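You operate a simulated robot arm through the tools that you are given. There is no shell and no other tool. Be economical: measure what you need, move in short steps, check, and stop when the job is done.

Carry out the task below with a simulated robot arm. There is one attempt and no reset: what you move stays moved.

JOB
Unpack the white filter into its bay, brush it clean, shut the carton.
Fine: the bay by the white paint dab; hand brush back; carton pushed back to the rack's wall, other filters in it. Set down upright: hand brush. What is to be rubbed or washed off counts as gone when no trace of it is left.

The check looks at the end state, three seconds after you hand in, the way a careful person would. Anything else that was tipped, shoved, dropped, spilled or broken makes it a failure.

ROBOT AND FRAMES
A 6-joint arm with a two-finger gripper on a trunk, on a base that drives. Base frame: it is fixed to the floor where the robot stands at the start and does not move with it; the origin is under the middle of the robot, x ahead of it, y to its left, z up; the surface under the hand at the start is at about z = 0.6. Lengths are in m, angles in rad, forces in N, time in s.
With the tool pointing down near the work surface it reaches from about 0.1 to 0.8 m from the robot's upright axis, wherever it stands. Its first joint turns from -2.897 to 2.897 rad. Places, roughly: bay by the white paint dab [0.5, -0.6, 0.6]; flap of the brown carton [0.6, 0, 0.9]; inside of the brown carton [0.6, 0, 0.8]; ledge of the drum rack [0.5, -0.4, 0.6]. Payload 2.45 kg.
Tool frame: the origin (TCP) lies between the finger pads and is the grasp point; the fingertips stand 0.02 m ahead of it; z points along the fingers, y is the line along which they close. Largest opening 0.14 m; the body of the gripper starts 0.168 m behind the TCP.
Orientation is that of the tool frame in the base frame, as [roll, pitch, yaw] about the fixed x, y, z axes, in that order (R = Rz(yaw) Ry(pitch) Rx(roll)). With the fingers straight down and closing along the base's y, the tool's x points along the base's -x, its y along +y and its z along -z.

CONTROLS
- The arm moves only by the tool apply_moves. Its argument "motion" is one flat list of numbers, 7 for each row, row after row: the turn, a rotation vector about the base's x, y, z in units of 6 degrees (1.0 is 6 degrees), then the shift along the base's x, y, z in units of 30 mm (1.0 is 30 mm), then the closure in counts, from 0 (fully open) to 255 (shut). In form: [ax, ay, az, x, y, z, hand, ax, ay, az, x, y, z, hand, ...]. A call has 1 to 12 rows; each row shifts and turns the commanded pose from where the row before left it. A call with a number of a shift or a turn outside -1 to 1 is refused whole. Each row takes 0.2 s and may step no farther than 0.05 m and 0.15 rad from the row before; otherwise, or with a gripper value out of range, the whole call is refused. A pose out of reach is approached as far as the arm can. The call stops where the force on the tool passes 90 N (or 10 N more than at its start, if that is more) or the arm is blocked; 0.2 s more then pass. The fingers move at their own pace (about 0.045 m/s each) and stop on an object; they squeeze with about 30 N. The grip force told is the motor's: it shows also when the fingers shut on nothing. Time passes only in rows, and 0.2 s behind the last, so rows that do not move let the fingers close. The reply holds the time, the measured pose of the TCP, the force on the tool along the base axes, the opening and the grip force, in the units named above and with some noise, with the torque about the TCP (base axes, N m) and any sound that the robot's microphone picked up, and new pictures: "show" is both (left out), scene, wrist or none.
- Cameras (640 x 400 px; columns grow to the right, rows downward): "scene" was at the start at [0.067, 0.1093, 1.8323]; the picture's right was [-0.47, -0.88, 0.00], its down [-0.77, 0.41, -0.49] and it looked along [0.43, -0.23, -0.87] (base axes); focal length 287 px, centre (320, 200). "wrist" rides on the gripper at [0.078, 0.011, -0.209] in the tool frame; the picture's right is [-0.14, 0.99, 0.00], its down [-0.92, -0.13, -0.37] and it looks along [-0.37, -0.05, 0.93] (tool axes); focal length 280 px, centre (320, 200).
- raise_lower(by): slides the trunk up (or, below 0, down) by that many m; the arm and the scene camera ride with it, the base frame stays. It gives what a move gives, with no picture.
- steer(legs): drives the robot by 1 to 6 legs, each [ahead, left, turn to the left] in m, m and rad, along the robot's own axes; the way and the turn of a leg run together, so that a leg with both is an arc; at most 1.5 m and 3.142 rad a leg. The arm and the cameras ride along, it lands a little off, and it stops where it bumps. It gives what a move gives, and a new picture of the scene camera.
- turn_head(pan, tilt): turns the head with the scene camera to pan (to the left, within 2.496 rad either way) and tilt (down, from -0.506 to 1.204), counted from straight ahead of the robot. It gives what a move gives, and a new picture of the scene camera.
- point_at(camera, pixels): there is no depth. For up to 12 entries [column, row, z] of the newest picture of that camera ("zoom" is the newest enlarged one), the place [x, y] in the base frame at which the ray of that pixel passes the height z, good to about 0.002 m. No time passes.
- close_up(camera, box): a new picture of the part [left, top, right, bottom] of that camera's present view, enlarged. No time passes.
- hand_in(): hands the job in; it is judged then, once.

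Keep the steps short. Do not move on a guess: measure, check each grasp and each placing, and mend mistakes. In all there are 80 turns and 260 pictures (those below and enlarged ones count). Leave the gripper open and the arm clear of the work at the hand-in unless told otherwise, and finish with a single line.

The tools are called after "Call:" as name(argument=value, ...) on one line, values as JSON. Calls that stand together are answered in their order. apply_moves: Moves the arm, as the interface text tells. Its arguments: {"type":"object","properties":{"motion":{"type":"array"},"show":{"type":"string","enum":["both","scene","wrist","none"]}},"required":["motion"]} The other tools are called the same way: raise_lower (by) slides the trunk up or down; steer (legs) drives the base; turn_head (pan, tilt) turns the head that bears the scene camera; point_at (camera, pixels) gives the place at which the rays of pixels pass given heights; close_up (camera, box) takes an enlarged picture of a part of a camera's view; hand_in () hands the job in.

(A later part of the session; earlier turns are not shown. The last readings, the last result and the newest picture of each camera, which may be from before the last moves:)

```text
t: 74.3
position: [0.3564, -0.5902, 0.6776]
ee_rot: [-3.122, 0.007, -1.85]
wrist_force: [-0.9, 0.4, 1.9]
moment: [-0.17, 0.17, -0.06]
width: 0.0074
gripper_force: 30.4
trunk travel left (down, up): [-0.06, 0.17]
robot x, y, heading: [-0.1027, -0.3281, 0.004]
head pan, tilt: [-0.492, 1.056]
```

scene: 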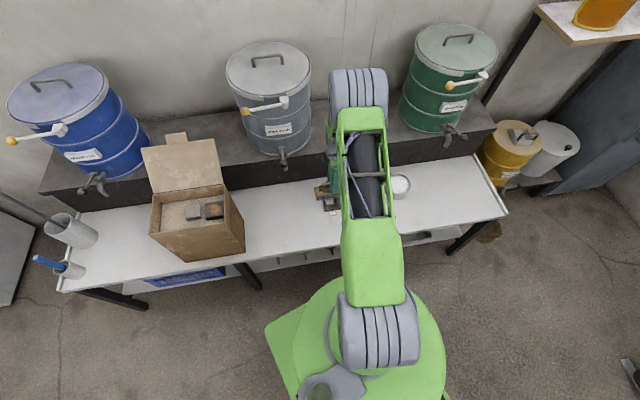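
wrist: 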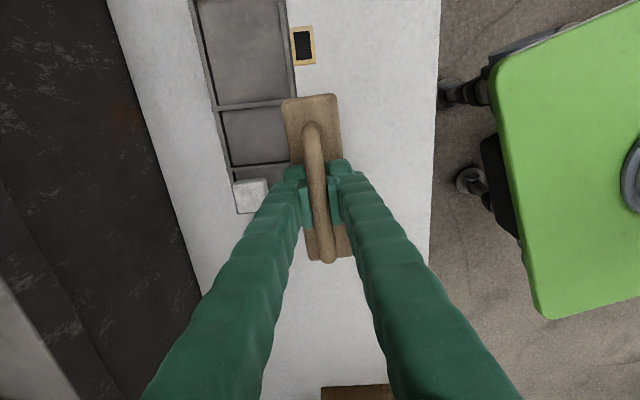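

Contact with the bench (≈3.5 N). Release and rise.

Call:
apply_moves(motion=[0, 0, 0, 0, 0, 0.03, 150, 0, 0, 0, 0, 0, 0, 150, 0, 0, 0, 0, 0, 0, 150, 0, 0, 0, 0, 0, 0.3, 150, 0, 0, 0, 0, 0, 1, 150, 0, 0, 0, 0, 0, 1, 150, 0, 0, 0, 0, 0, 1, 150, 0, 0, 0, 0, 0, 1, 150, 0, 0, 0, 0, 0, 1, 150, 0, 0, 0, 0, 0, 1, 150, 0, 0, 0, 0, 0, 1, 150, 0, 0, 0, 0, 0, 1, 150], show="both")

Call:
close_up(camera="wrist", box=[180, 0, 400, 180])

Call:
close_up(camera="scene", box=[305, 165, 395, 245])

```text
t: 76.9
position: [0.3575, -0.5899, 0.9285]
ee_rot: [-3.122, 0.007, -1.847]
wrist_force: [-0.7, -0.5, -0.6]
moment: [-0.03, -0.02, -0.02]
width: 0.058
gripper_force: 0.1
trunk travel left (down, up): [-0.06, 0.17]
robot x, y, heading: [-0.1009, -0.3294, -0.002]
head pan, tilt: [-0.492, 1.056]
```

scene: 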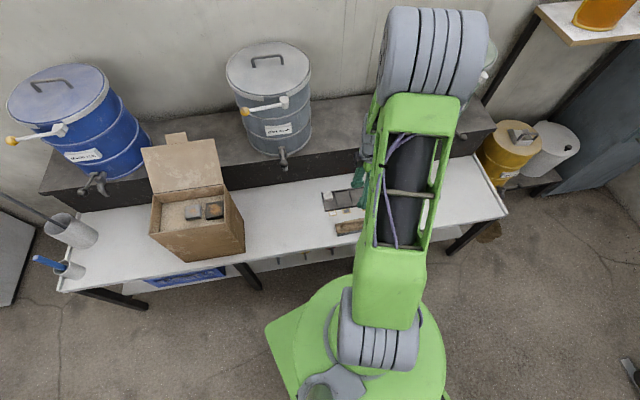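
wrist: 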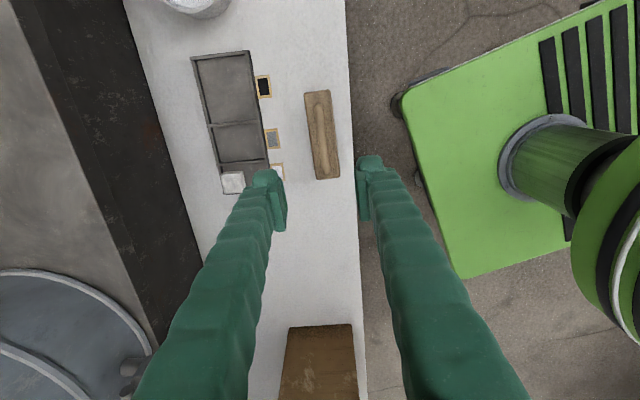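

```text
2.22 times, centred on (290, 90) of wrist
```

zoom: 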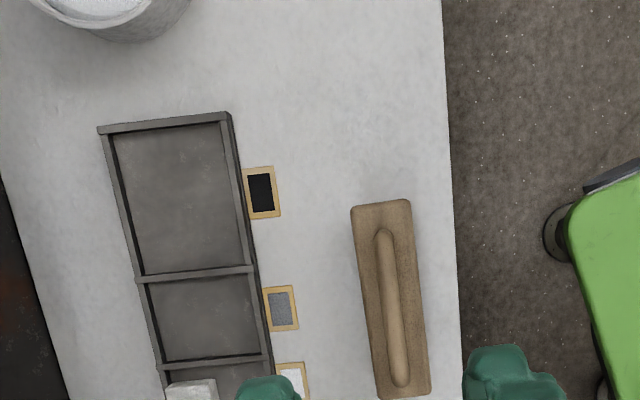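

```text
5.00 times, centred on (350, 205) of scene
```

zoom: 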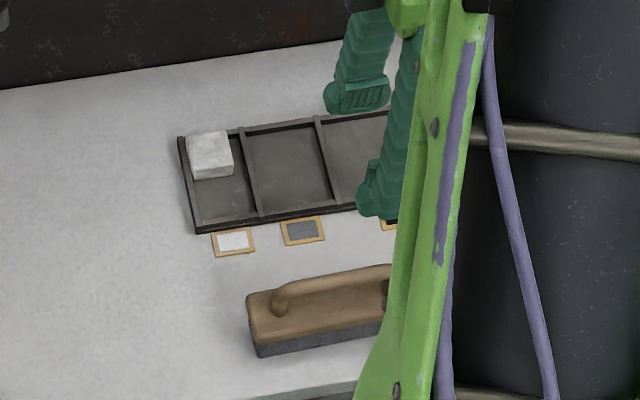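

Brush is back upright. Look closer at the filter in its bay.

Call:
close_up(camera="scene", box=[315, 182, 355, 220])

Call:
close_up(camera="wrist", box=[200, 140, 290, 205])

```text
10.53 times, centred on (335, 201) of scene
```

zoom: 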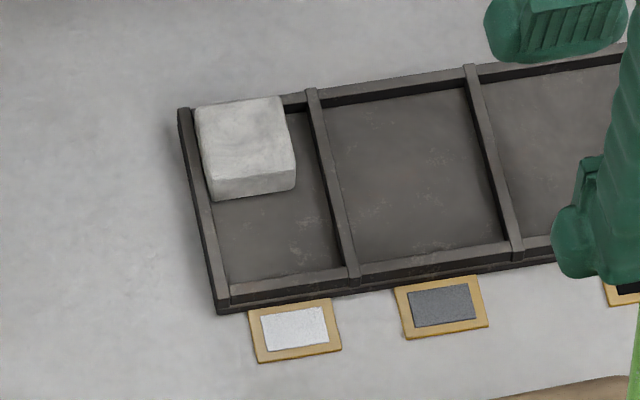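

```text
6.15 times, centred on (245, 172) of wrist
```

zoom: 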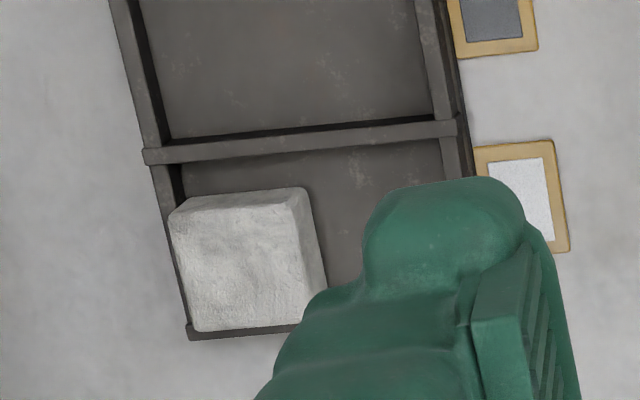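

Filter is flat, clean and inside its bay. Next the lid: measure how far it leans (scene: lid top edge (142,147)–(217,138), tab tip (164,135)–(186,132)).

Call:
point_at(camera="scene", pixels=[[142, 148, 1.0], [142, 148, 1.06], [216, 139, 1.0], [216, 139, 1.06], [175, 133, 1.0], [175, 133, 1.06], [152, 194, 0.908], [224, 185, 0.908]])

Call:
close_up(camera="scene", box=[130, 120, 260, 270])

```text
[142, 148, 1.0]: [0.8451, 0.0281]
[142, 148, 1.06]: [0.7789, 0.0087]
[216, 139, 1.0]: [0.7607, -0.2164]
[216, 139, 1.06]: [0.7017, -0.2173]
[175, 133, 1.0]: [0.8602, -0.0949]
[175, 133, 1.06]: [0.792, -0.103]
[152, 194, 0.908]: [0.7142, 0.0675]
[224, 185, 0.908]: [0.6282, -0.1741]
```

```text
2.67 times, centred on (195, 195) of scene
```

zoom: 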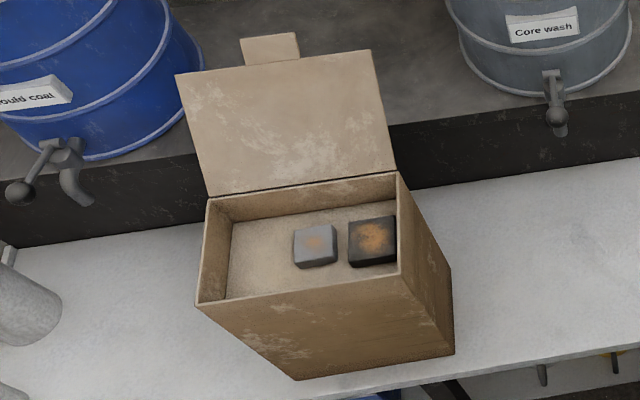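

The lid leans back ~48° (top edge at z≈1.02). I'll hook it from behind with the rear finger of the open hand (present hand orientation). First check how far the base front is from the bench.

Call:
point_at(camera="wrist", pixels=[[400, 97, 0.3], [400, 97, 0.4], [460, 280, 0.3], [460, 280, 0.4], [350, 200, 0.6], [346, 20, 0.6], [412, 180, 0.0]])

```text
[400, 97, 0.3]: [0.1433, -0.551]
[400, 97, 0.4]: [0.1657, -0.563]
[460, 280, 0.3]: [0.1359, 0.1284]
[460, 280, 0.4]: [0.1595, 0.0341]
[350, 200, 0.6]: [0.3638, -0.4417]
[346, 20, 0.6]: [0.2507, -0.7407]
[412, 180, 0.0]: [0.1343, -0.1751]
```

Base front is at x≈0.15, bench edge about 0.485 along the wall normal: ample room. Raise the hand, then drive 0.15 left and 0.1 ahead.

Call:
apply_moves(motion=[0, 0, 0, 0, 0, 1, 0, 0, 0, 0, 0, 0, 1, 0, 0, 0, 0, 0, 0, 1, 0, 0, 0, 0, 0, 0, 1, 0, 0, 0, 0, 0, 0, 1, 0, 0, 0, 0, 0, 0, 1, 0, 0, 0, 0, 0, 0, 1, 0, 0, 0, 0, 0, 0, 1, 0, 0, 0, 0, 0, 0, 1, 0], show="none")

Call:
steer(legs=[[0, 0.15, 0], [0.1, 0, 0]])

```text
t: 78.9
position: [0.3565, -0.589, 1.1994]
ee_rot: [-3.12, 0.008, -1.849]
wrist_force: [-0.5, -0.2, 1.1]
moment: [0.01, -0.01, 0.02]
width: 0.1401
gripper_force: 0.0
trunk travel left (down, up): [-0.06, 0.17]
robot x, y, heading: [-0.0979, -0.3258, 0.005]
head pan, tilt: [-0.492, 1.056]
```

```text
t: 81.7
position: [0.4562, -0.4385, 1.1981]
ee_rot: [-3.122, 0.009, -1.851]
wrist_force: [-0.2, 0.1, 0.7]
moment: [0.02, 0.07, 0.01]
width: 0.14
gripper_force: 0.0
trunk travel left (down, up): [-0.06, 0.17]
robot x, y, heading: [-0.0055, -0.1812, -0.001]
head pan, tilt: [-0.492, 1.056]
```

scene: 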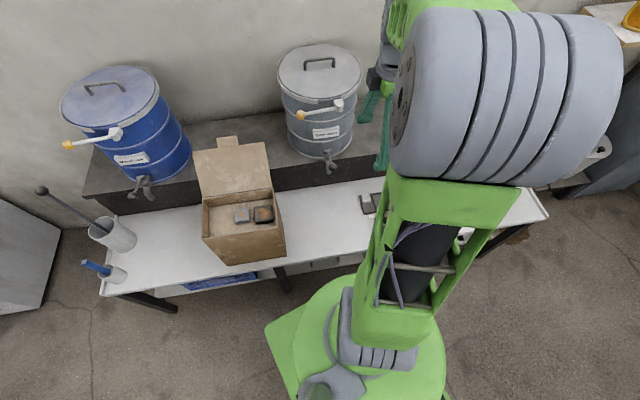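

Check the grey drum's yellow-knobbed lever (px (301,117)) and drum top, so the hand keeps clear.

Call:
point_at(camera="scene", pixels=[[301, 117, 1.0], [301, 117, 1.1], [301, 117, 1.2], [318, 155, 0.73], [300, 85, 1.1], [345, 90, 1.1], [330, 168, 0.75], [238, 148, 1.0]])

Call:
close_up(camera="scene", box=[170, 40, 370, 200])

```text
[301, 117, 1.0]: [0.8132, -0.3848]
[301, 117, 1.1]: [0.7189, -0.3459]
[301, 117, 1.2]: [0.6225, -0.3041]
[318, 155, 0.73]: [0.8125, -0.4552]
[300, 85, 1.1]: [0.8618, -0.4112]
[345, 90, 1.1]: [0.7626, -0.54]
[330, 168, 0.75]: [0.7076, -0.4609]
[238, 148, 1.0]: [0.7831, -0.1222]
```

```text
2.50 times, centred on (270, 120) of scene
```

zoom: 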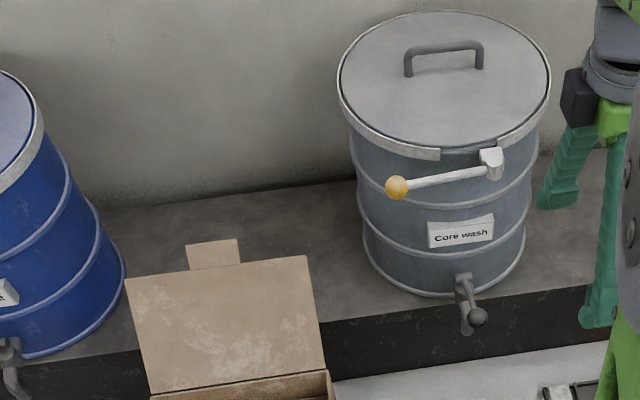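

Knob at about (.76,-.37): the path stays clear. Move the open hand over the lid's top edge at z 1.2.

Call:
apply_moves(motion=[0, 0, 0, 0.3, 1, 0, 0, 0, 0, 0, 0.3, 1, 0, 0, 0, 0, 0, 0.5, 1, 0, 0, 0, 0, 0, 0.7, 1, 0, 0, 0, 0, 0, 0.8, 1, 0, 0, 0, 0, 0, 0.8, 1, 0, 0, 0, 0, 0, 0.8, 1, 0, 0, 0, 0, 0, 0.8, 1, 0, 0, 0, 0, 0, 0.9, 1, 0, 0, 0, 0, 0, 0.9, 1, 0, 0, 0, 0, 0, 0.9, 1, 0, 0, 0, 0, 0, 0.9, 1, 0, 0], show="both")

```text
t: 84.3
position: [0.7128, -0.0781, 1.1967]
ee_rot: [-3.123, 0.005, -1.85]
wrist_force: [0.3, -0.2, -0.5]
moment: [-0.05, 0.08, -0.01]
width: 0.1401
gripper_force: 0.1
trunk travel left (down, up): [-0.06, 0.17]
robot x, y, heading: [-0.0032, -0.1742, 0.004]
head pan, tilt: [-0.492, 1.056]
```

scene: 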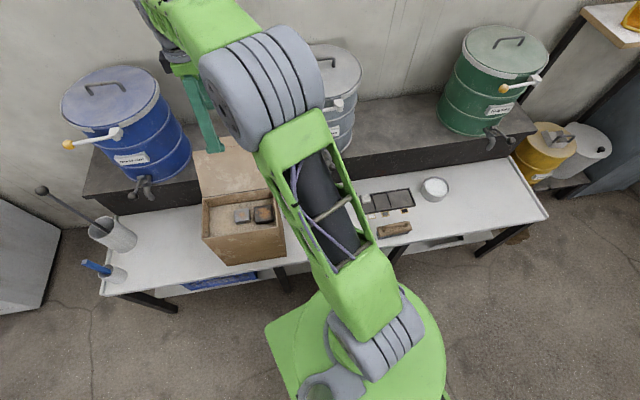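
wrist: 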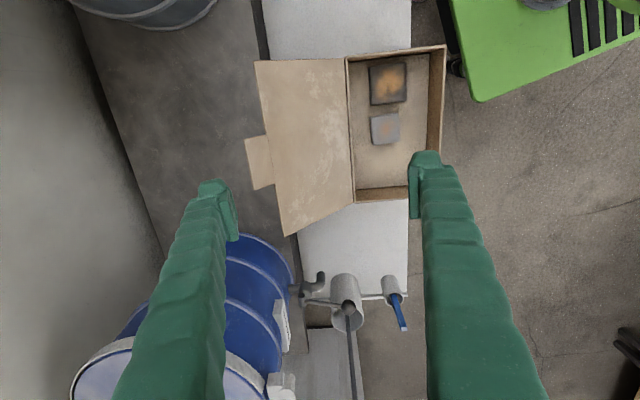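

Refine the lid's position with rays from this view.

Call:
point_at(camera="wrist", pixels=[[285, 235, 1.0], [285, 235, 1.06], [255, 62, 1.0], [255, 62, 1.06], [245, 138, 1.0], [254, 190, 1.0], [254, 190, 1.06], [357, 204, 0.908], [346, 60, 0.908]])

```text
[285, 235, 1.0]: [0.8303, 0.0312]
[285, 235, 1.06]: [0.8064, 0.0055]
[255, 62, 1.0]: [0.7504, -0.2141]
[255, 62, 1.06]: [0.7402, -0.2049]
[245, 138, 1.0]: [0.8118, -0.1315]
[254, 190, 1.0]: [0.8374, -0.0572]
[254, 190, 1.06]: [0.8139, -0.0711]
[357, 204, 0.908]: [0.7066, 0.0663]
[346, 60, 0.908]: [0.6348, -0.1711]
```

Lid top edge is at (.785,-.095,1.017), tab tip at f≈.306. Move so the rear finger comes down behind the tab, then descend to z≈1.0.

Call:
apply_moves(motion=[0, 0, 0, 0.8, 0, 0, 0, 0, 0, 0, 0.8, 0, 0, 0, 0, 0, 0, 0, 0, -0.9, 0, 0, 0, 0, 0, 0, -0.9, 0, 0, 0, 0, 0, 0, -0.9, 0], show="both")

```text
t: 85.5
position: [0.7614, -0.0787, 1.1167]
ee_rot: [-3.121, 0.008, -1.851]
wrist_force: [0.1, 0.4, -0.3]
moment: [0.05, -0.01, 0.01]
width: 0.1401
gripper_force: 0.0
trunk travel left (down, up): [-0.06, 0.17]
robot x, y, heading: [0.0019, -0.1774, 0.004]
head pan, tilt: [-0.492, 1.056]
```

scene: 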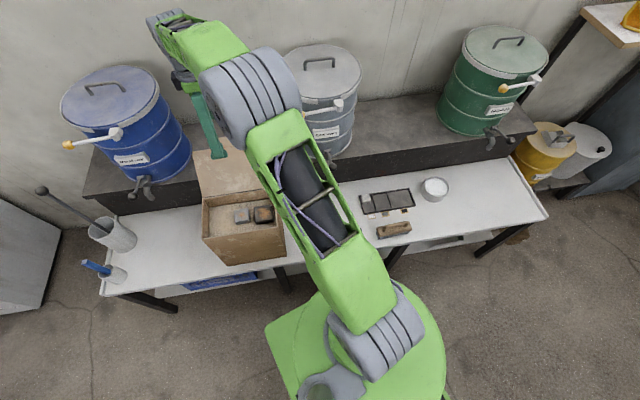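
wrist: 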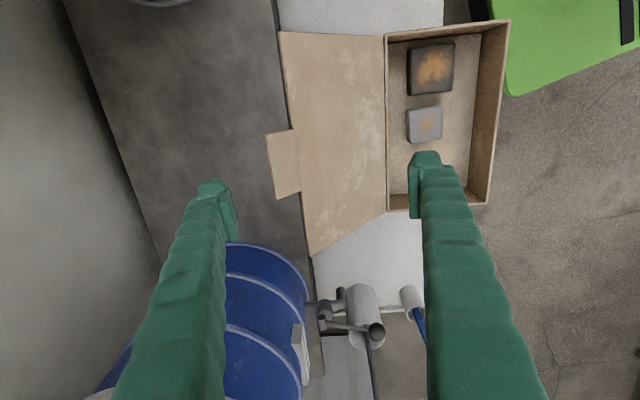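

Rear finger (px 230) is behind the tab (px 268). Descend to z≈1.0.

Call:
apply_moves(motion=[0, 0, 0, 0, 0, -0.95, 0, 0, 0, 0, 0, 0, -0.95, 0, 0, 0, 0, 0, 0, -0.95, 0, 0, 0, 0, 0, 0, -0.95, 0], show="both")

```text
t: 86.5
position: [0.7616, -0.0792, 1.0024]
ee_rot: [-3.122, 0.008, -1.848]
wrist_force: [-0.3, -0.6, -0.3]
moment: [-0.01, -0.01, -0.02]
width: 0.14
gripper_force: 0.1
trunk travel left (down, up): [-0.06, 0.17]
robot x, y, heading: [-0.0012, -0.1739, 0.008]
head pan, tilt: [-0.492, 1.056]
```

scene: 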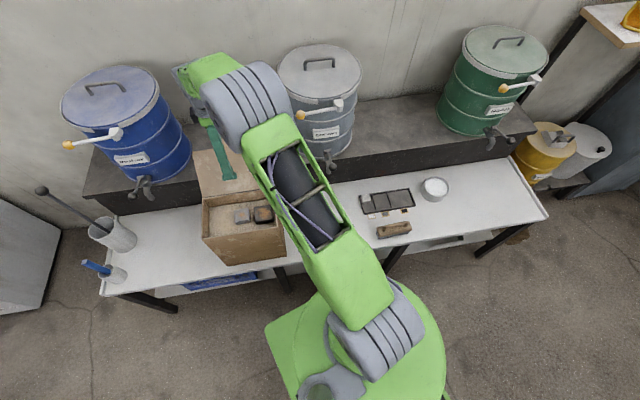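
wrist: 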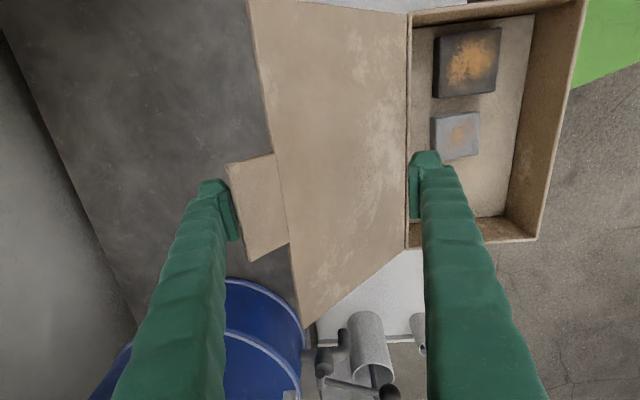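

Rear finger is right behind the tab. Draw the hand back toward the front to swing the lid up past vertical.

Call:
apply_moves(motion=[0, 0, 0, -0.9, 0.27, 0, 0, 0, 0, 0, -0.9, 0.27, 0, 0, 0, 0, 0, -0.9, 0.27, 0, 0, 0, 0, 0, -0.9, 0.27, 0, 0, 0, 0, 0, -0.9, 0.27, 0, 0], show="both")

```text
t: 87.7
position: [0.6263, -0.0383, 1.0033]
ee_rot: [-3.12, 0.006, -1.85]
wrist_force: [-0.5, 0.5, 0.1]
moment: [0.02, 0.05, -0.05]
width: 0.1402
gripper_force: 0.2
trunk travel left (down, up): [-0.06, 0.17]
robot x, y, heading: [-0.0013, -0.1765, 0.002]
head pan, tilt: [-0.492, 1.056]
```

scene: 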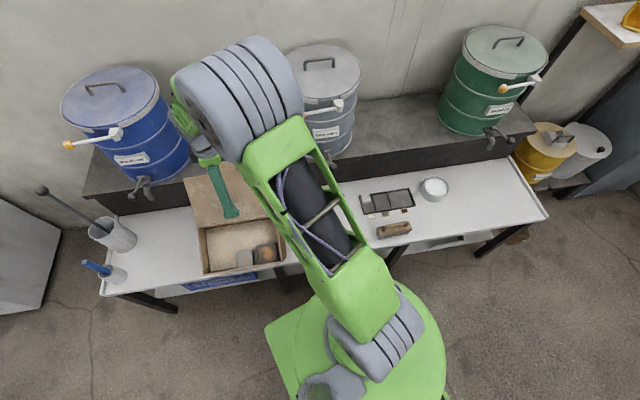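
wrist: 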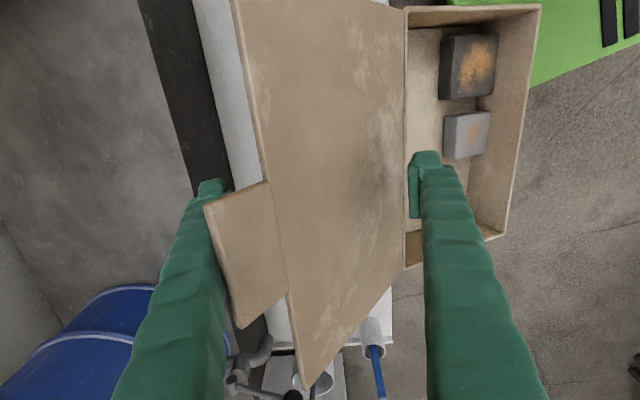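

The carton seems to have slid forward with the lid instead of the lid turning. Zoom before moving on.

Call:
close_up(camera="scene", box=[160, 140, 320, 310])

Call:
point_at(camera="scene", pixels=[[205, 276, 0.908], [205, 272, 0.908], [280, 263, 0.908], [200, 229, 0.908], [268, 220, 0.908]])

```text
2.35 times, centred on (240, 225) of scene
```

zoom: 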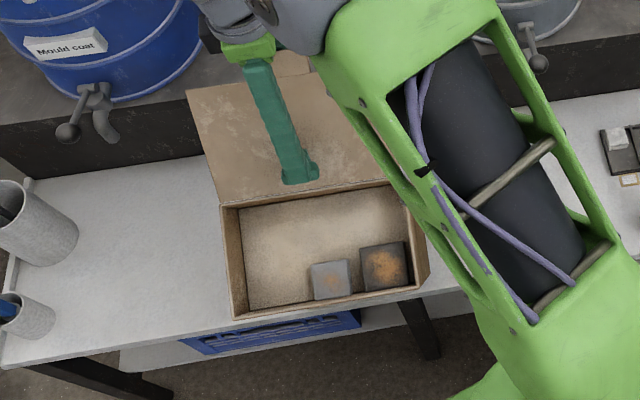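

```text
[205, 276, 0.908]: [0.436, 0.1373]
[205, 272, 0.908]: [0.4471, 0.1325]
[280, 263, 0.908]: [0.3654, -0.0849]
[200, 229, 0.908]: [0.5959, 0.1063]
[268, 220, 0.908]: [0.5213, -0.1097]
```

The carton is tipping forward (its lid hinge is stiff). Reverse slowly so that it settles back on its base.

Call:
apply_moves(motion=[0, 0, 0, 0.3, -0.09, 0, 0, 0, 0, 0, 0.3, -0.09, 0, 0, 0, 0, 0, 0.3, -0.09, 0, 0, 0, 0, 0, 0.3, -0.09, 0, 0, 0, 0, 0, 0.3, -0.09, 0, 0, 0, 0, 0, 0.3, -0.09, 0, 0, 0, 0, 0, 0.3, -0.09, 0, 0, 0, 0, 0, 0.3, -0.09, 0, 0, 0, 0, 0, 0.3, -0.09, 0, 0, 0, 0, 0, 0.3, -0.09, 0, 0, 0, 0, 0, 0.3, -0.09, 0, 0, 0, 0, 0, 0.3, -0.09, 0, 0], show="both")

Call:
close_up(camera="scene", box=[160, 140, 320, 310])

```text
t: 90.3
position: [0.7343, -0.0716, 1.003]
ee_rot: [-3.122, 0.004, -1.85]
wrist_force: [0.3, 0.9, -0.7]
moment: [-0.02, 0.02, -0.01]
width: 0.1399
gripper_force: 0.1
trunk travel left (down, up): [-0.06, 0.17]
robot x, y, heading: [-0.0004, -0.178, 0.003]
head pan, tilt: [-0.492, 1.056]
```

scene: 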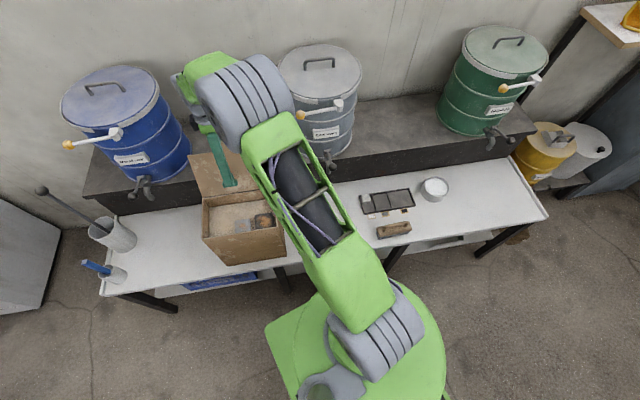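
wrist: 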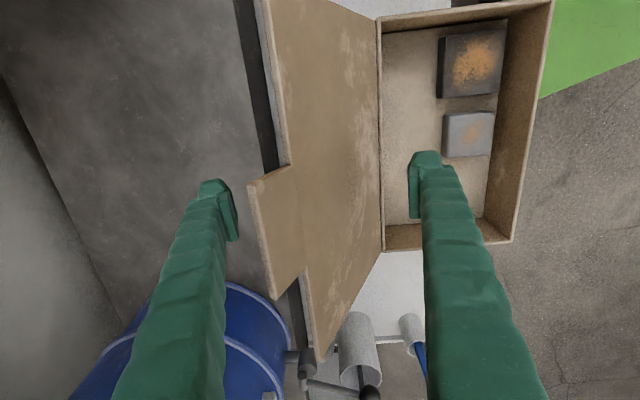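

```text
2.35 times, centred on (240, 225) of scene
```

zoom: 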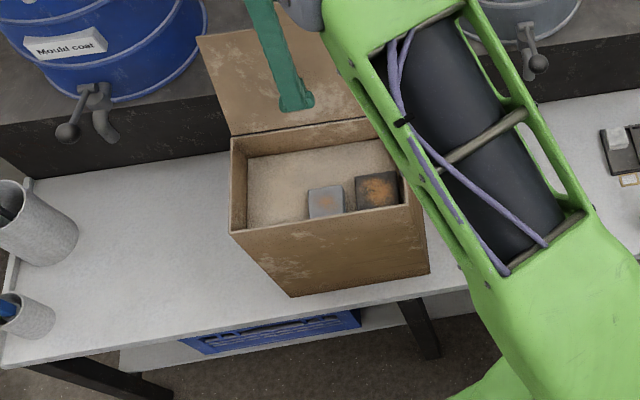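

The carton is back upright on its base, both other filters still inside, and the lid now leans less. Pulling at the top tips it, so I'll instead turn the lid with a pure couple: clamp it between the fingers. First measure its present angle.

Call:
point_at(camera="wrist", pixels=[[250, 185, 1.03], [250, 185, 1.08], [272, 298, 1.03], [272, 298, 1.08], [319, 360, 1.03], [319, 360, 1.06], [383, 248, 0.908], [378, 20, 0.908]])

Call:
point_at(camera="scene", pixels=[[190, 156, 1.03], [190, 156, 1.06], [206, 240, 0.908], [207, 195, 0.908], [230, 265, 0.6], [286, 255, 0.6]])

```text
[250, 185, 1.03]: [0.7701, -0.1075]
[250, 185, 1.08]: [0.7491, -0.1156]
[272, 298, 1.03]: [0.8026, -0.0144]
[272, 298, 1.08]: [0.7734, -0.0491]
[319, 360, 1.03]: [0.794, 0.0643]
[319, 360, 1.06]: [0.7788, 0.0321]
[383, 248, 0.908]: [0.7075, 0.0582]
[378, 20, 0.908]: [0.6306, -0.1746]
```

```text
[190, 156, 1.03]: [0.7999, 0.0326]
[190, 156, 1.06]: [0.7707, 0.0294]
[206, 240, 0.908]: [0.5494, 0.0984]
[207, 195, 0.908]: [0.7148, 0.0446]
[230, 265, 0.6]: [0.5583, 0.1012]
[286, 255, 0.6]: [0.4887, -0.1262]
```

Carton base is where it was; lid leans ~24°. Plan: front finger inside the carton against its rear wall (anchor so it can't tip), rear finger behind the lid, to the right of the tab, then squeeze. First shift sideways past the tab.

Call:
apply_moves(motion=[0, 0, -0.25, -0.373, -0.838, 0, 0, 0, 0, 0, -0.373, -0.838, 0, 0, 0, 0, 0, -0.373, -0.838, 0, 0, 0, 0, 0, 0, 0, -0.7, 0, 0, 0, 0, 0, 0, -0.7, 0], show="both")

Call:
close_up(camera="scene", box=[170, 130, 310, 280])

```text
t: 91.5
position: [0.7005, -0.146, 0.9612]
ee_rot: [-3.121, 0.007, -1.876]
wrist_force: [-0.1, -0.4, 0.3]
moment: [-0.01, 0.04, -0.04]
width: 0.1399
gripper_force: 0.1
trunk travel left (down, up): [-0.06, 0.17]
robot x, y, heading: [0.0004, -0.1764, -0.0]
head pan, tilt: [-0.492, 1.056]
```

scene: 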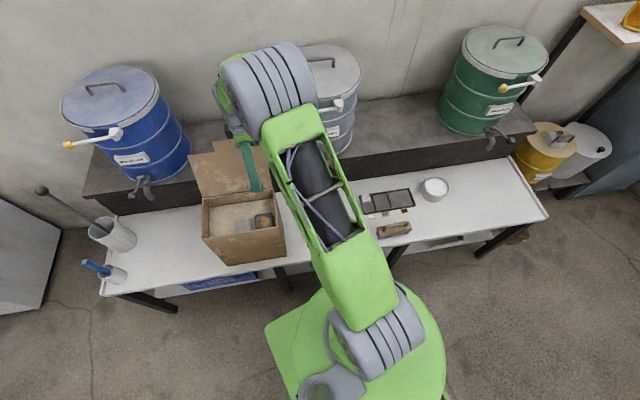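
wrist: 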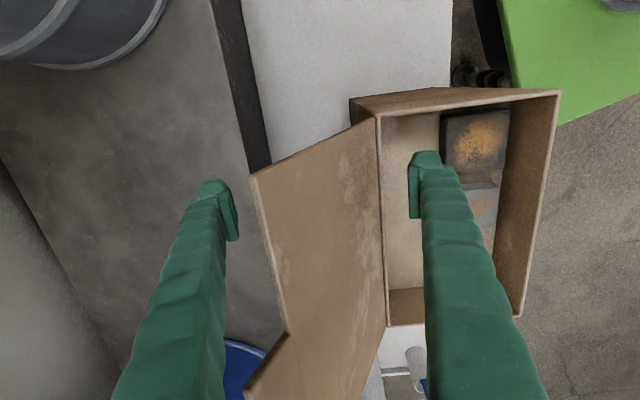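

```text
2.67 times, centred on (240, 205) of scene
```

zoom: 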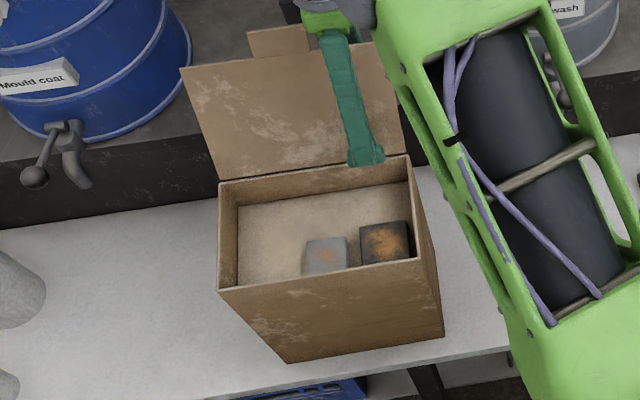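

Front finger is inside, ahead of the rear wall. Descend to z≈0.91, then close stepwise while shifting so the front finger stays put and only the rear finger comes forward.

Call:
apply_moves(motion=[0, 0, 0, 0, 0, -0.85, 0, 0, 0, 0, 0, 0, -0.85, 0, 0, 0, 0, -0.19, 0.061, 0, 22, 0, 0, 0, -0.19, 0.061, 0, 44, 0, 0, 0, -0.19, 0.061, 0, 66, 0, 0, 0, -0.19, 0.061, 0, 88, 0, 0, 0, -0.19, 0.061, 0, 110, 0, 0, 0, 0, 0, 0, 110], show="both")

Call:
close_up(camera="scene", box=[170, 130, 310, 280])

```text
t: 93.3
position: [0.6721, -0.1371, 0.9093]
ee_rot: [-3.123, 0.008, -1.876]
wrist_force: [0.3, -0.2, 0.1]
moment: [-0.01, 0.0, 0.02]
width: 0.0798
gripper_force: 0.0
trunk travel left (down, up): [-0.06, 0.17]
robot x, y, heading: [-0.0001, -0.1736, 0.004]
head pan, tilt: [-0.492, 1.056]
```

scene: 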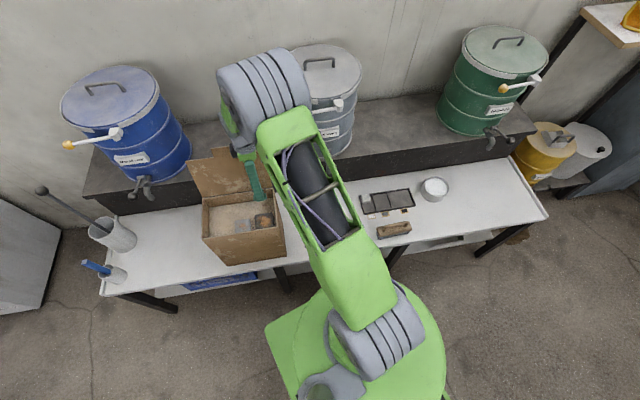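
wrist: 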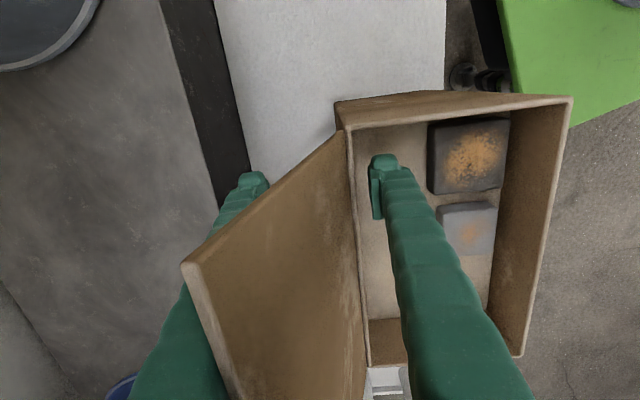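

```text
2.67 times, centred on (240, 205) of scene
```

zoom: 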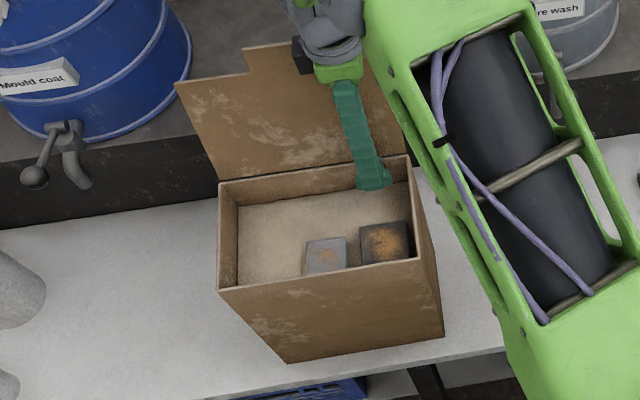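

Carton unmoved; rear finger is about to touch the lid. Continue the squeeze.

Call:
apply_moves(motion=[0, 0, 0, -0.19, 0.061, 0, 132, 0, 0, 0, -0.19, 0.061, 0, 154, 0, 0, 0, -0.19, 0.061, 0, 176, 0, 0, 0, -0.16, 0.05, 0, 194, 0, 0, 0, 0, 0, 0, 194], show="both")

Call:
close_up(camera="scene", box=[170, 130, 310, 280])

```text
t: 94.5
position: [0.6518, -0.1303, 0.9095]
ee_rot: [-3.123, 0.008, -1.876]
wrist_force: [0.4, 0.2, -0.2]
moment: [-0.02, 0.03, -0.01]
width: 0.0336
gripper_force: 0.1
trunk travel left (down, up): [-0.06, 0.17]
robot x, y, heading: [0.0028, -0.1745, 0.005]
head pan, tilt: [-0.492, 1.056]
```

scene: 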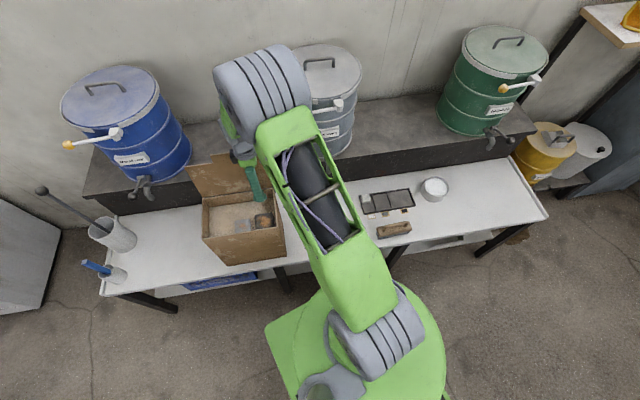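
wrist: 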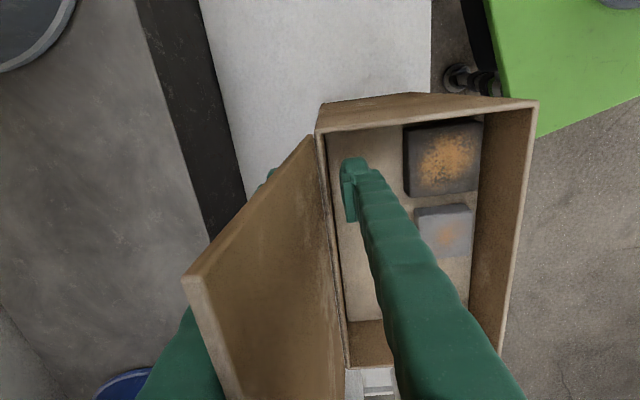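

```text
2.67 times, centred on (240, 205) of scene
```

zoom: 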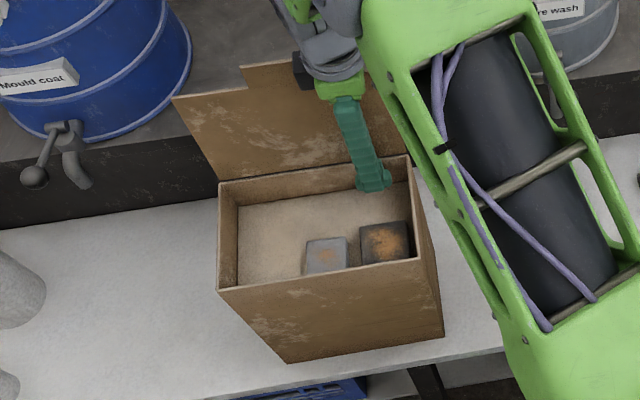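

Works: carton still, lid coming upright. Close further, then tilt the hand forward about the hinge (TCP is at hinge height) in small turns.

Call:
apply_moves(motion=[0, 0, 0, -0.14, 0.045, 0, 210, 0, 0, 0, -0.14, 0.045, 0, 226, 0, 0, 0, 0, 0, 0, 226, -0.15, -0.477, 0, 0, 0, 0, 226, -0.15, -0.477, 0, 0, 0, 0, 226], show="both")

Call:
close_up(camera="scene", box=[170, 130, 310, 280])

```text
t: 95.7
position: [0.6413, -0.127, 0.9089]
ee_rot: [-3.017, 0.007, -1.876]
wrist_force: [3.3, -0.4, 1.2]
moment: [0.01, 0.04, -0.06]
width: 0.0178
gripper_force: 1.2
trunk travel left (down, up): [-0.06, 0.17]
robot x, y, heading: [0.0041, -0.1777, 0.009]
head pan, tilt: [-0.492, 1.056]
```

scene: 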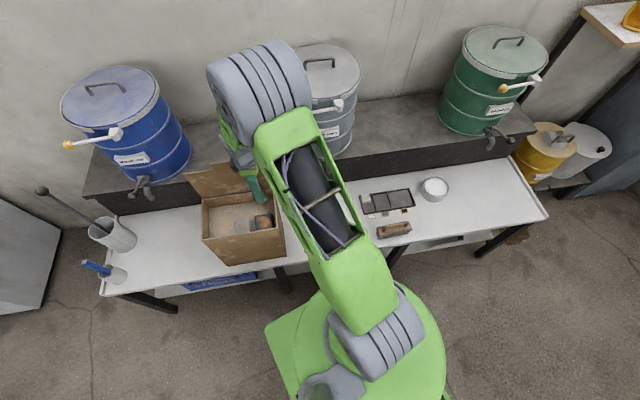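
wrist: 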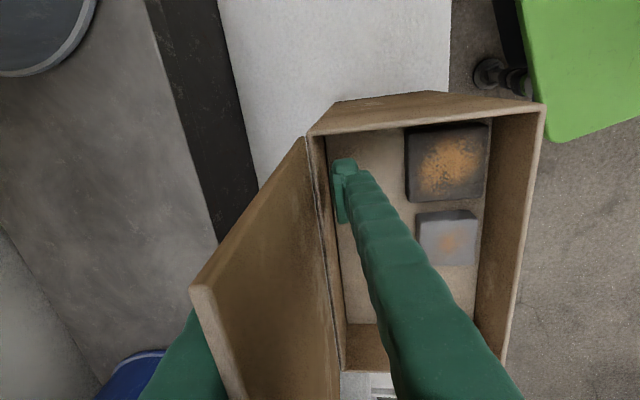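

```text
2.67 times, centred on (240, 205) of scene
```

zoom: 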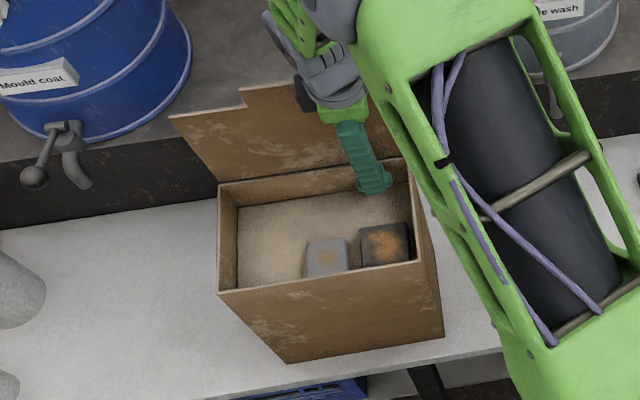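

Continue turning about the hinge, small slack shift.

Call:
apply_moves(motion=[-0.24, -0.76, 0, -0.05, 0.016, 0, 222, -0.24, -0.76, 0, -0.05, 0.016, 0, 222, -0.24, -0.76, 0, -0.05, 0.016, 0, 222, -0.24, -0.76, 0, -0.05, 0.016, 0, 222], show="both")

Call:
close_up(camera="scene", box=[170, 130, 310, 280])

```text
t: 96.7
position: [0.6323, -0.1299, 0.9098]
ee_rot: [-2.729, -0.008, -1.882]
wrist_force: [-3.0, 0.9, -0.2]
moment: [0.03, 0.05, -0.01]
width: 0.0201
gripper_force: 1.1
out of reach, approached as far as the arm can: row 4
trunk travel left (down, up): [-0.06, 0.17]
robot x, y, heading: [-0.0029, -0.1699, 0.001]
head pan, tilt: [-0.492, 1.056]
```

scene: 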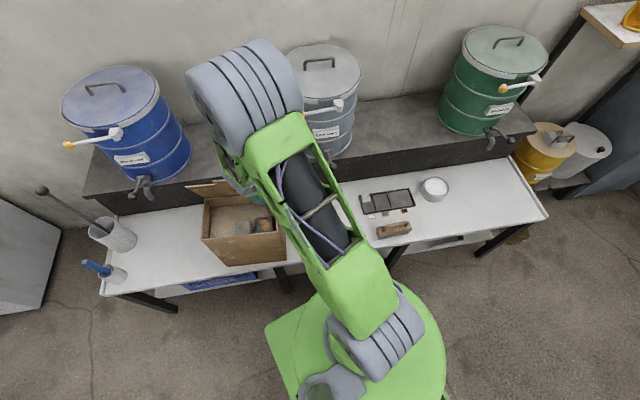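
wrist: 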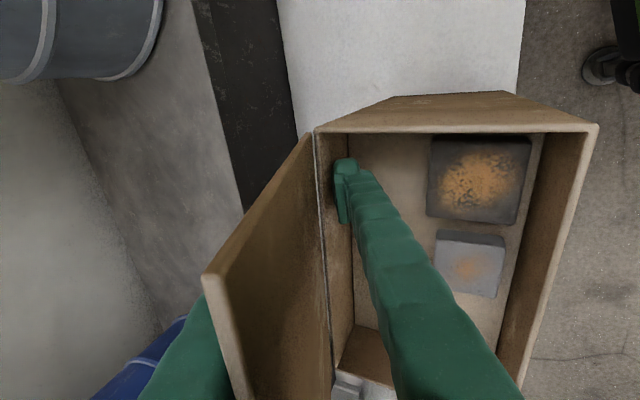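

```text
2.67 times, centred on (240, 205) of scene
```

zoom: 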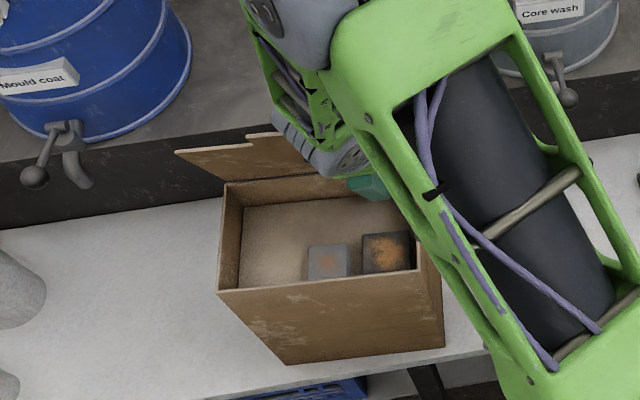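

The lid is now ~17° forward of vertical, carton unmoved. Open slightly and withdraw along the tool axis to see whether it stays.

Call:
apply_moves(motion=[0, 0, 0, 0, 0, 0, 180, 0, 0, 0, 0, 0, 0, 180, 0, 0, 0, -0.35, 0.11, 0.88, 180, 0, 0, 0, -0.35, 0.11, 0.88, 180, 0, 0, 0, -0.35, 0.11, 0.88, 180, 0, 0, 0, -0.35, 0.11, 0.88, 180, 0, 0, 0, -0.35, 0.11, 0.88, 180, 0, 0, 0, -0.35, 0.11, 0.88, 180, 0, 0, 0, -0.35, 0.11, 0.88, 180, 0, 0, 0, -0.35, 0.11, 0.88, 180, 0, 0, 0, -0.35, 0.11, 0.88, 255], show="both")

Call:
close_up(camera="scene", box=[170, 130, 310, 280])

```text
t: 99.1
position: [0.5402, -0.0995, 1.1479]
ee_rot: [-2.683, 0.006, -1.872]
wrist_force: [-0.4, 0.1, 0.6]
moment: [-0.05, -0.02, -0.03]
width: 0.0067
gripper_force: 0.0
trunk travel left (down, up): [-0.06, 0.17]
robot x, y, heading: [0.0021, -0.1714, 0.003]
head pan, tilt: [-0.492, 1.056]
```

scene: 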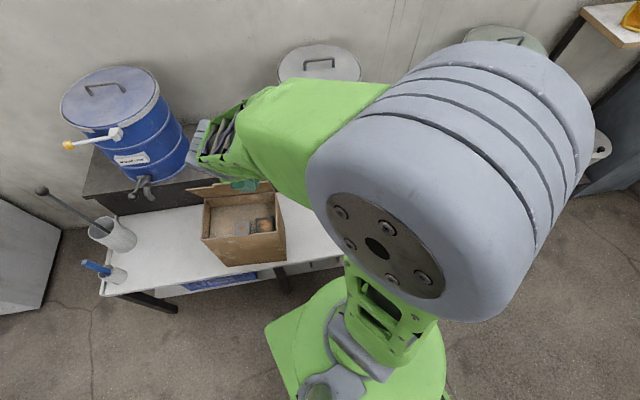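
wrist: 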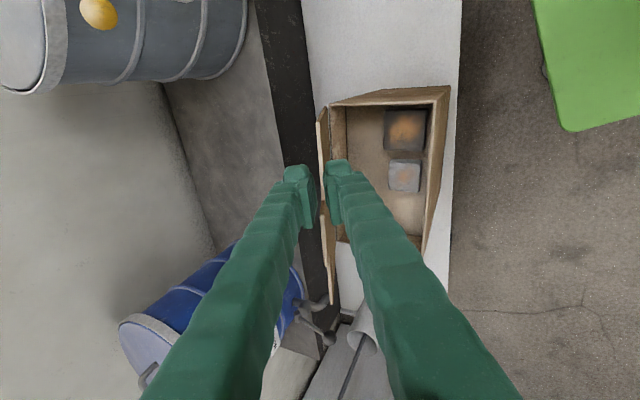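

```text
2.67 times, centred on (240, 205) of scene
```

zoom: 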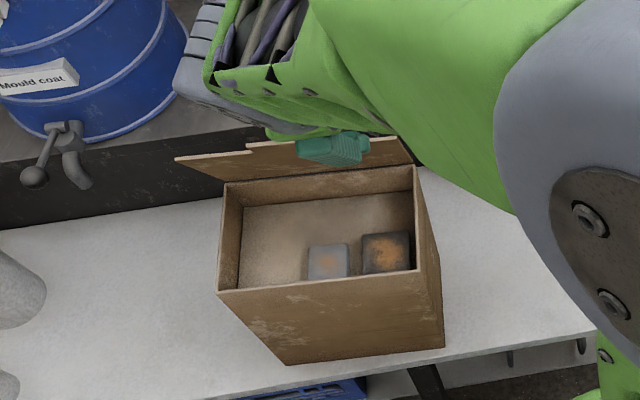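

It stays. Measure the lid's top-left corner (scene px (186,188)) to get its angle.

Call:
point_at(camera="scene", pixels=[[186, 188, 1.04], [186, 188, 1.06], [186, 188, 1.08], [206, 241, 0.908], [278, 226, 0.908]])

Call:
point_at(camera="wrist", pixels=[[318, 122, 1.04], [318, 122, 1.07], [330, 302, 1.07], [322, 215, 1.1], [331, 107, 0.908], [424, 250, 0.908]])

```text
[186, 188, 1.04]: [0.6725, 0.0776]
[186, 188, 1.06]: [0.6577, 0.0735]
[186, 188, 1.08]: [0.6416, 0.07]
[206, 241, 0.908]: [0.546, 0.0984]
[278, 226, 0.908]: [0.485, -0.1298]
```

```text
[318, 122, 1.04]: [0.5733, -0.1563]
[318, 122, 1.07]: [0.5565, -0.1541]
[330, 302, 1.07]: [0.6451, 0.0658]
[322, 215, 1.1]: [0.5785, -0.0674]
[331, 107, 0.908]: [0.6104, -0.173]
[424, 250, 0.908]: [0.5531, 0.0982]
```

Lid is 20° forward. Now I can push straight down on the tab edge (force inside the carton's base, so no tipping). Bring the tool vertical with closed fingers over the tab edge (.605,-.038).

Call:
apply_moves(motion=[0.264, 0.84, 0, 0, 0, 0.7, 255, 0.264, 0.84, 0, 0.5, 0.5, 0.3, 255, 0.264, 0.84, 0, 0.55, 0.5, 0, 255, 0.264, 0.84, 0, 0.55, 0.5, 0, 255, 0.264, 0.84, 0, 0.55, 0.5, 0, 255, 0, 0, 0, 0, 0, 0, 255], show="both")

Call:
close_up(camera="wrist", box=[230, 80, 420, 260])

```text
t: 100.5
position: [0.6056, -0.0393, 1.1779]
ee_rot: [3.137, 0.006, -1.875]
wrist_force: [-0.3, -0.4, 0.2]
moment: [0.02, -0.02, -0.01]
width: 0.0001
gripper_force: 29.8
trunk travel left (down, up): [-0.06, 0.17]
robot x, y, heading: [0.0017, -0.1761, 0.002]
head pan, tilt: [-0.492, 1.056]
```

scene: 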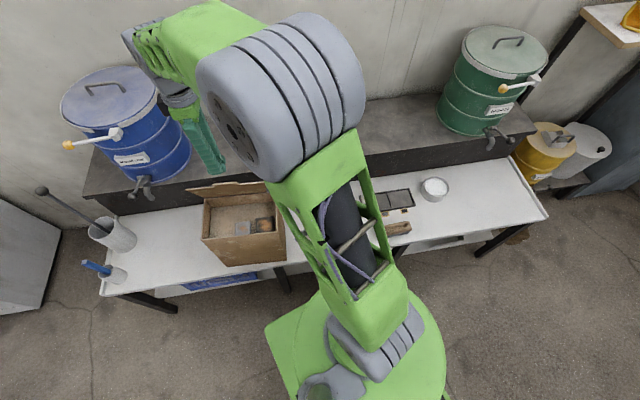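
wrist: 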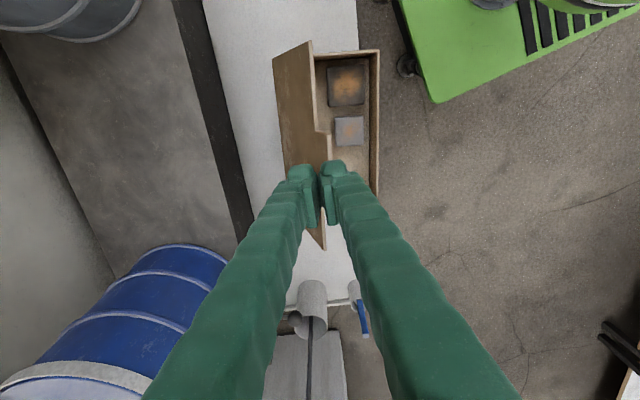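

```text
2.22 times, centred on (325, 170) of wrist
```

zoom: 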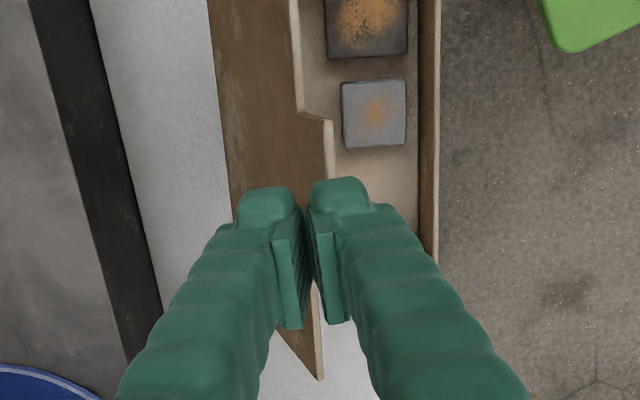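

Check the tab edge's place (px (330,135)).

Call:
point_at(camera="wrist", pixels=[[330, 135, 1.09], [330, 150, 1.09], [310, 42, 1.06], [320, 250, 1.06]])

```text
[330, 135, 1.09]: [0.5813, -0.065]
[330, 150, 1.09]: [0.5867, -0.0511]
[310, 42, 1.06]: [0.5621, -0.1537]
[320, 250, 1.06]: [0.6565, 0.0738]
```

Tab edge mid at (.592,-.033, z 1.087), lid at 24°. Move above it, descend onto it and follow its arc a little way.

Call:
apply_moves(motion=[0, 0, 0, -0.45, 0.2, 0, 255, 0, 0, 0, 0, 0, -1, 255, 0, 0, 0, 0, 0, -1, 255, 0, 0, 0, 0, 0, -0.35, 255, 0, 0, 0, -0.38, 0.122, -0.33, 255, 0, 0, 0, -0.4, 0.13, -0.35, 255, 0, 0, 0, -0.4, 0.13, -0.35, 255], show="both")

Call:
close_up(camera="scene", box=[170, 130, 310, 280])

```text
t: 102.1
position: [0.5555, -0.0232, 1.0756]
ee_rot: [3.141, 0.005, -1.876]
wrist_force: [0.3, -0.4, -0.1]
moment: [0.04, -0.02, 0.0]
width: 0.0
gripper_force: 29.4
trunk travel left (down, up): [-0.06, 0.17]
robot x, y, heading: [0.0026, -0.1771, 0.001]
head pan, tilt: [-0.492, 1.056]
```

scene: 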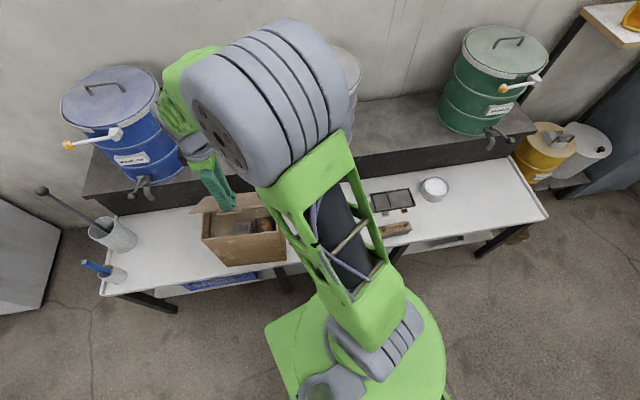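
wrist: 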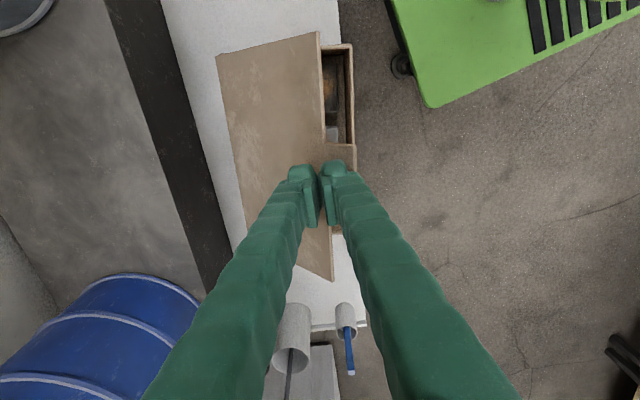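

```text
2.67 times, centred on (240, 205) of scene
5 turns are left
```

zoom: 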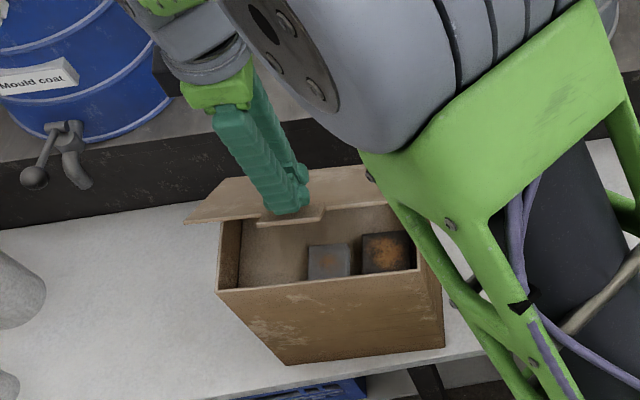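

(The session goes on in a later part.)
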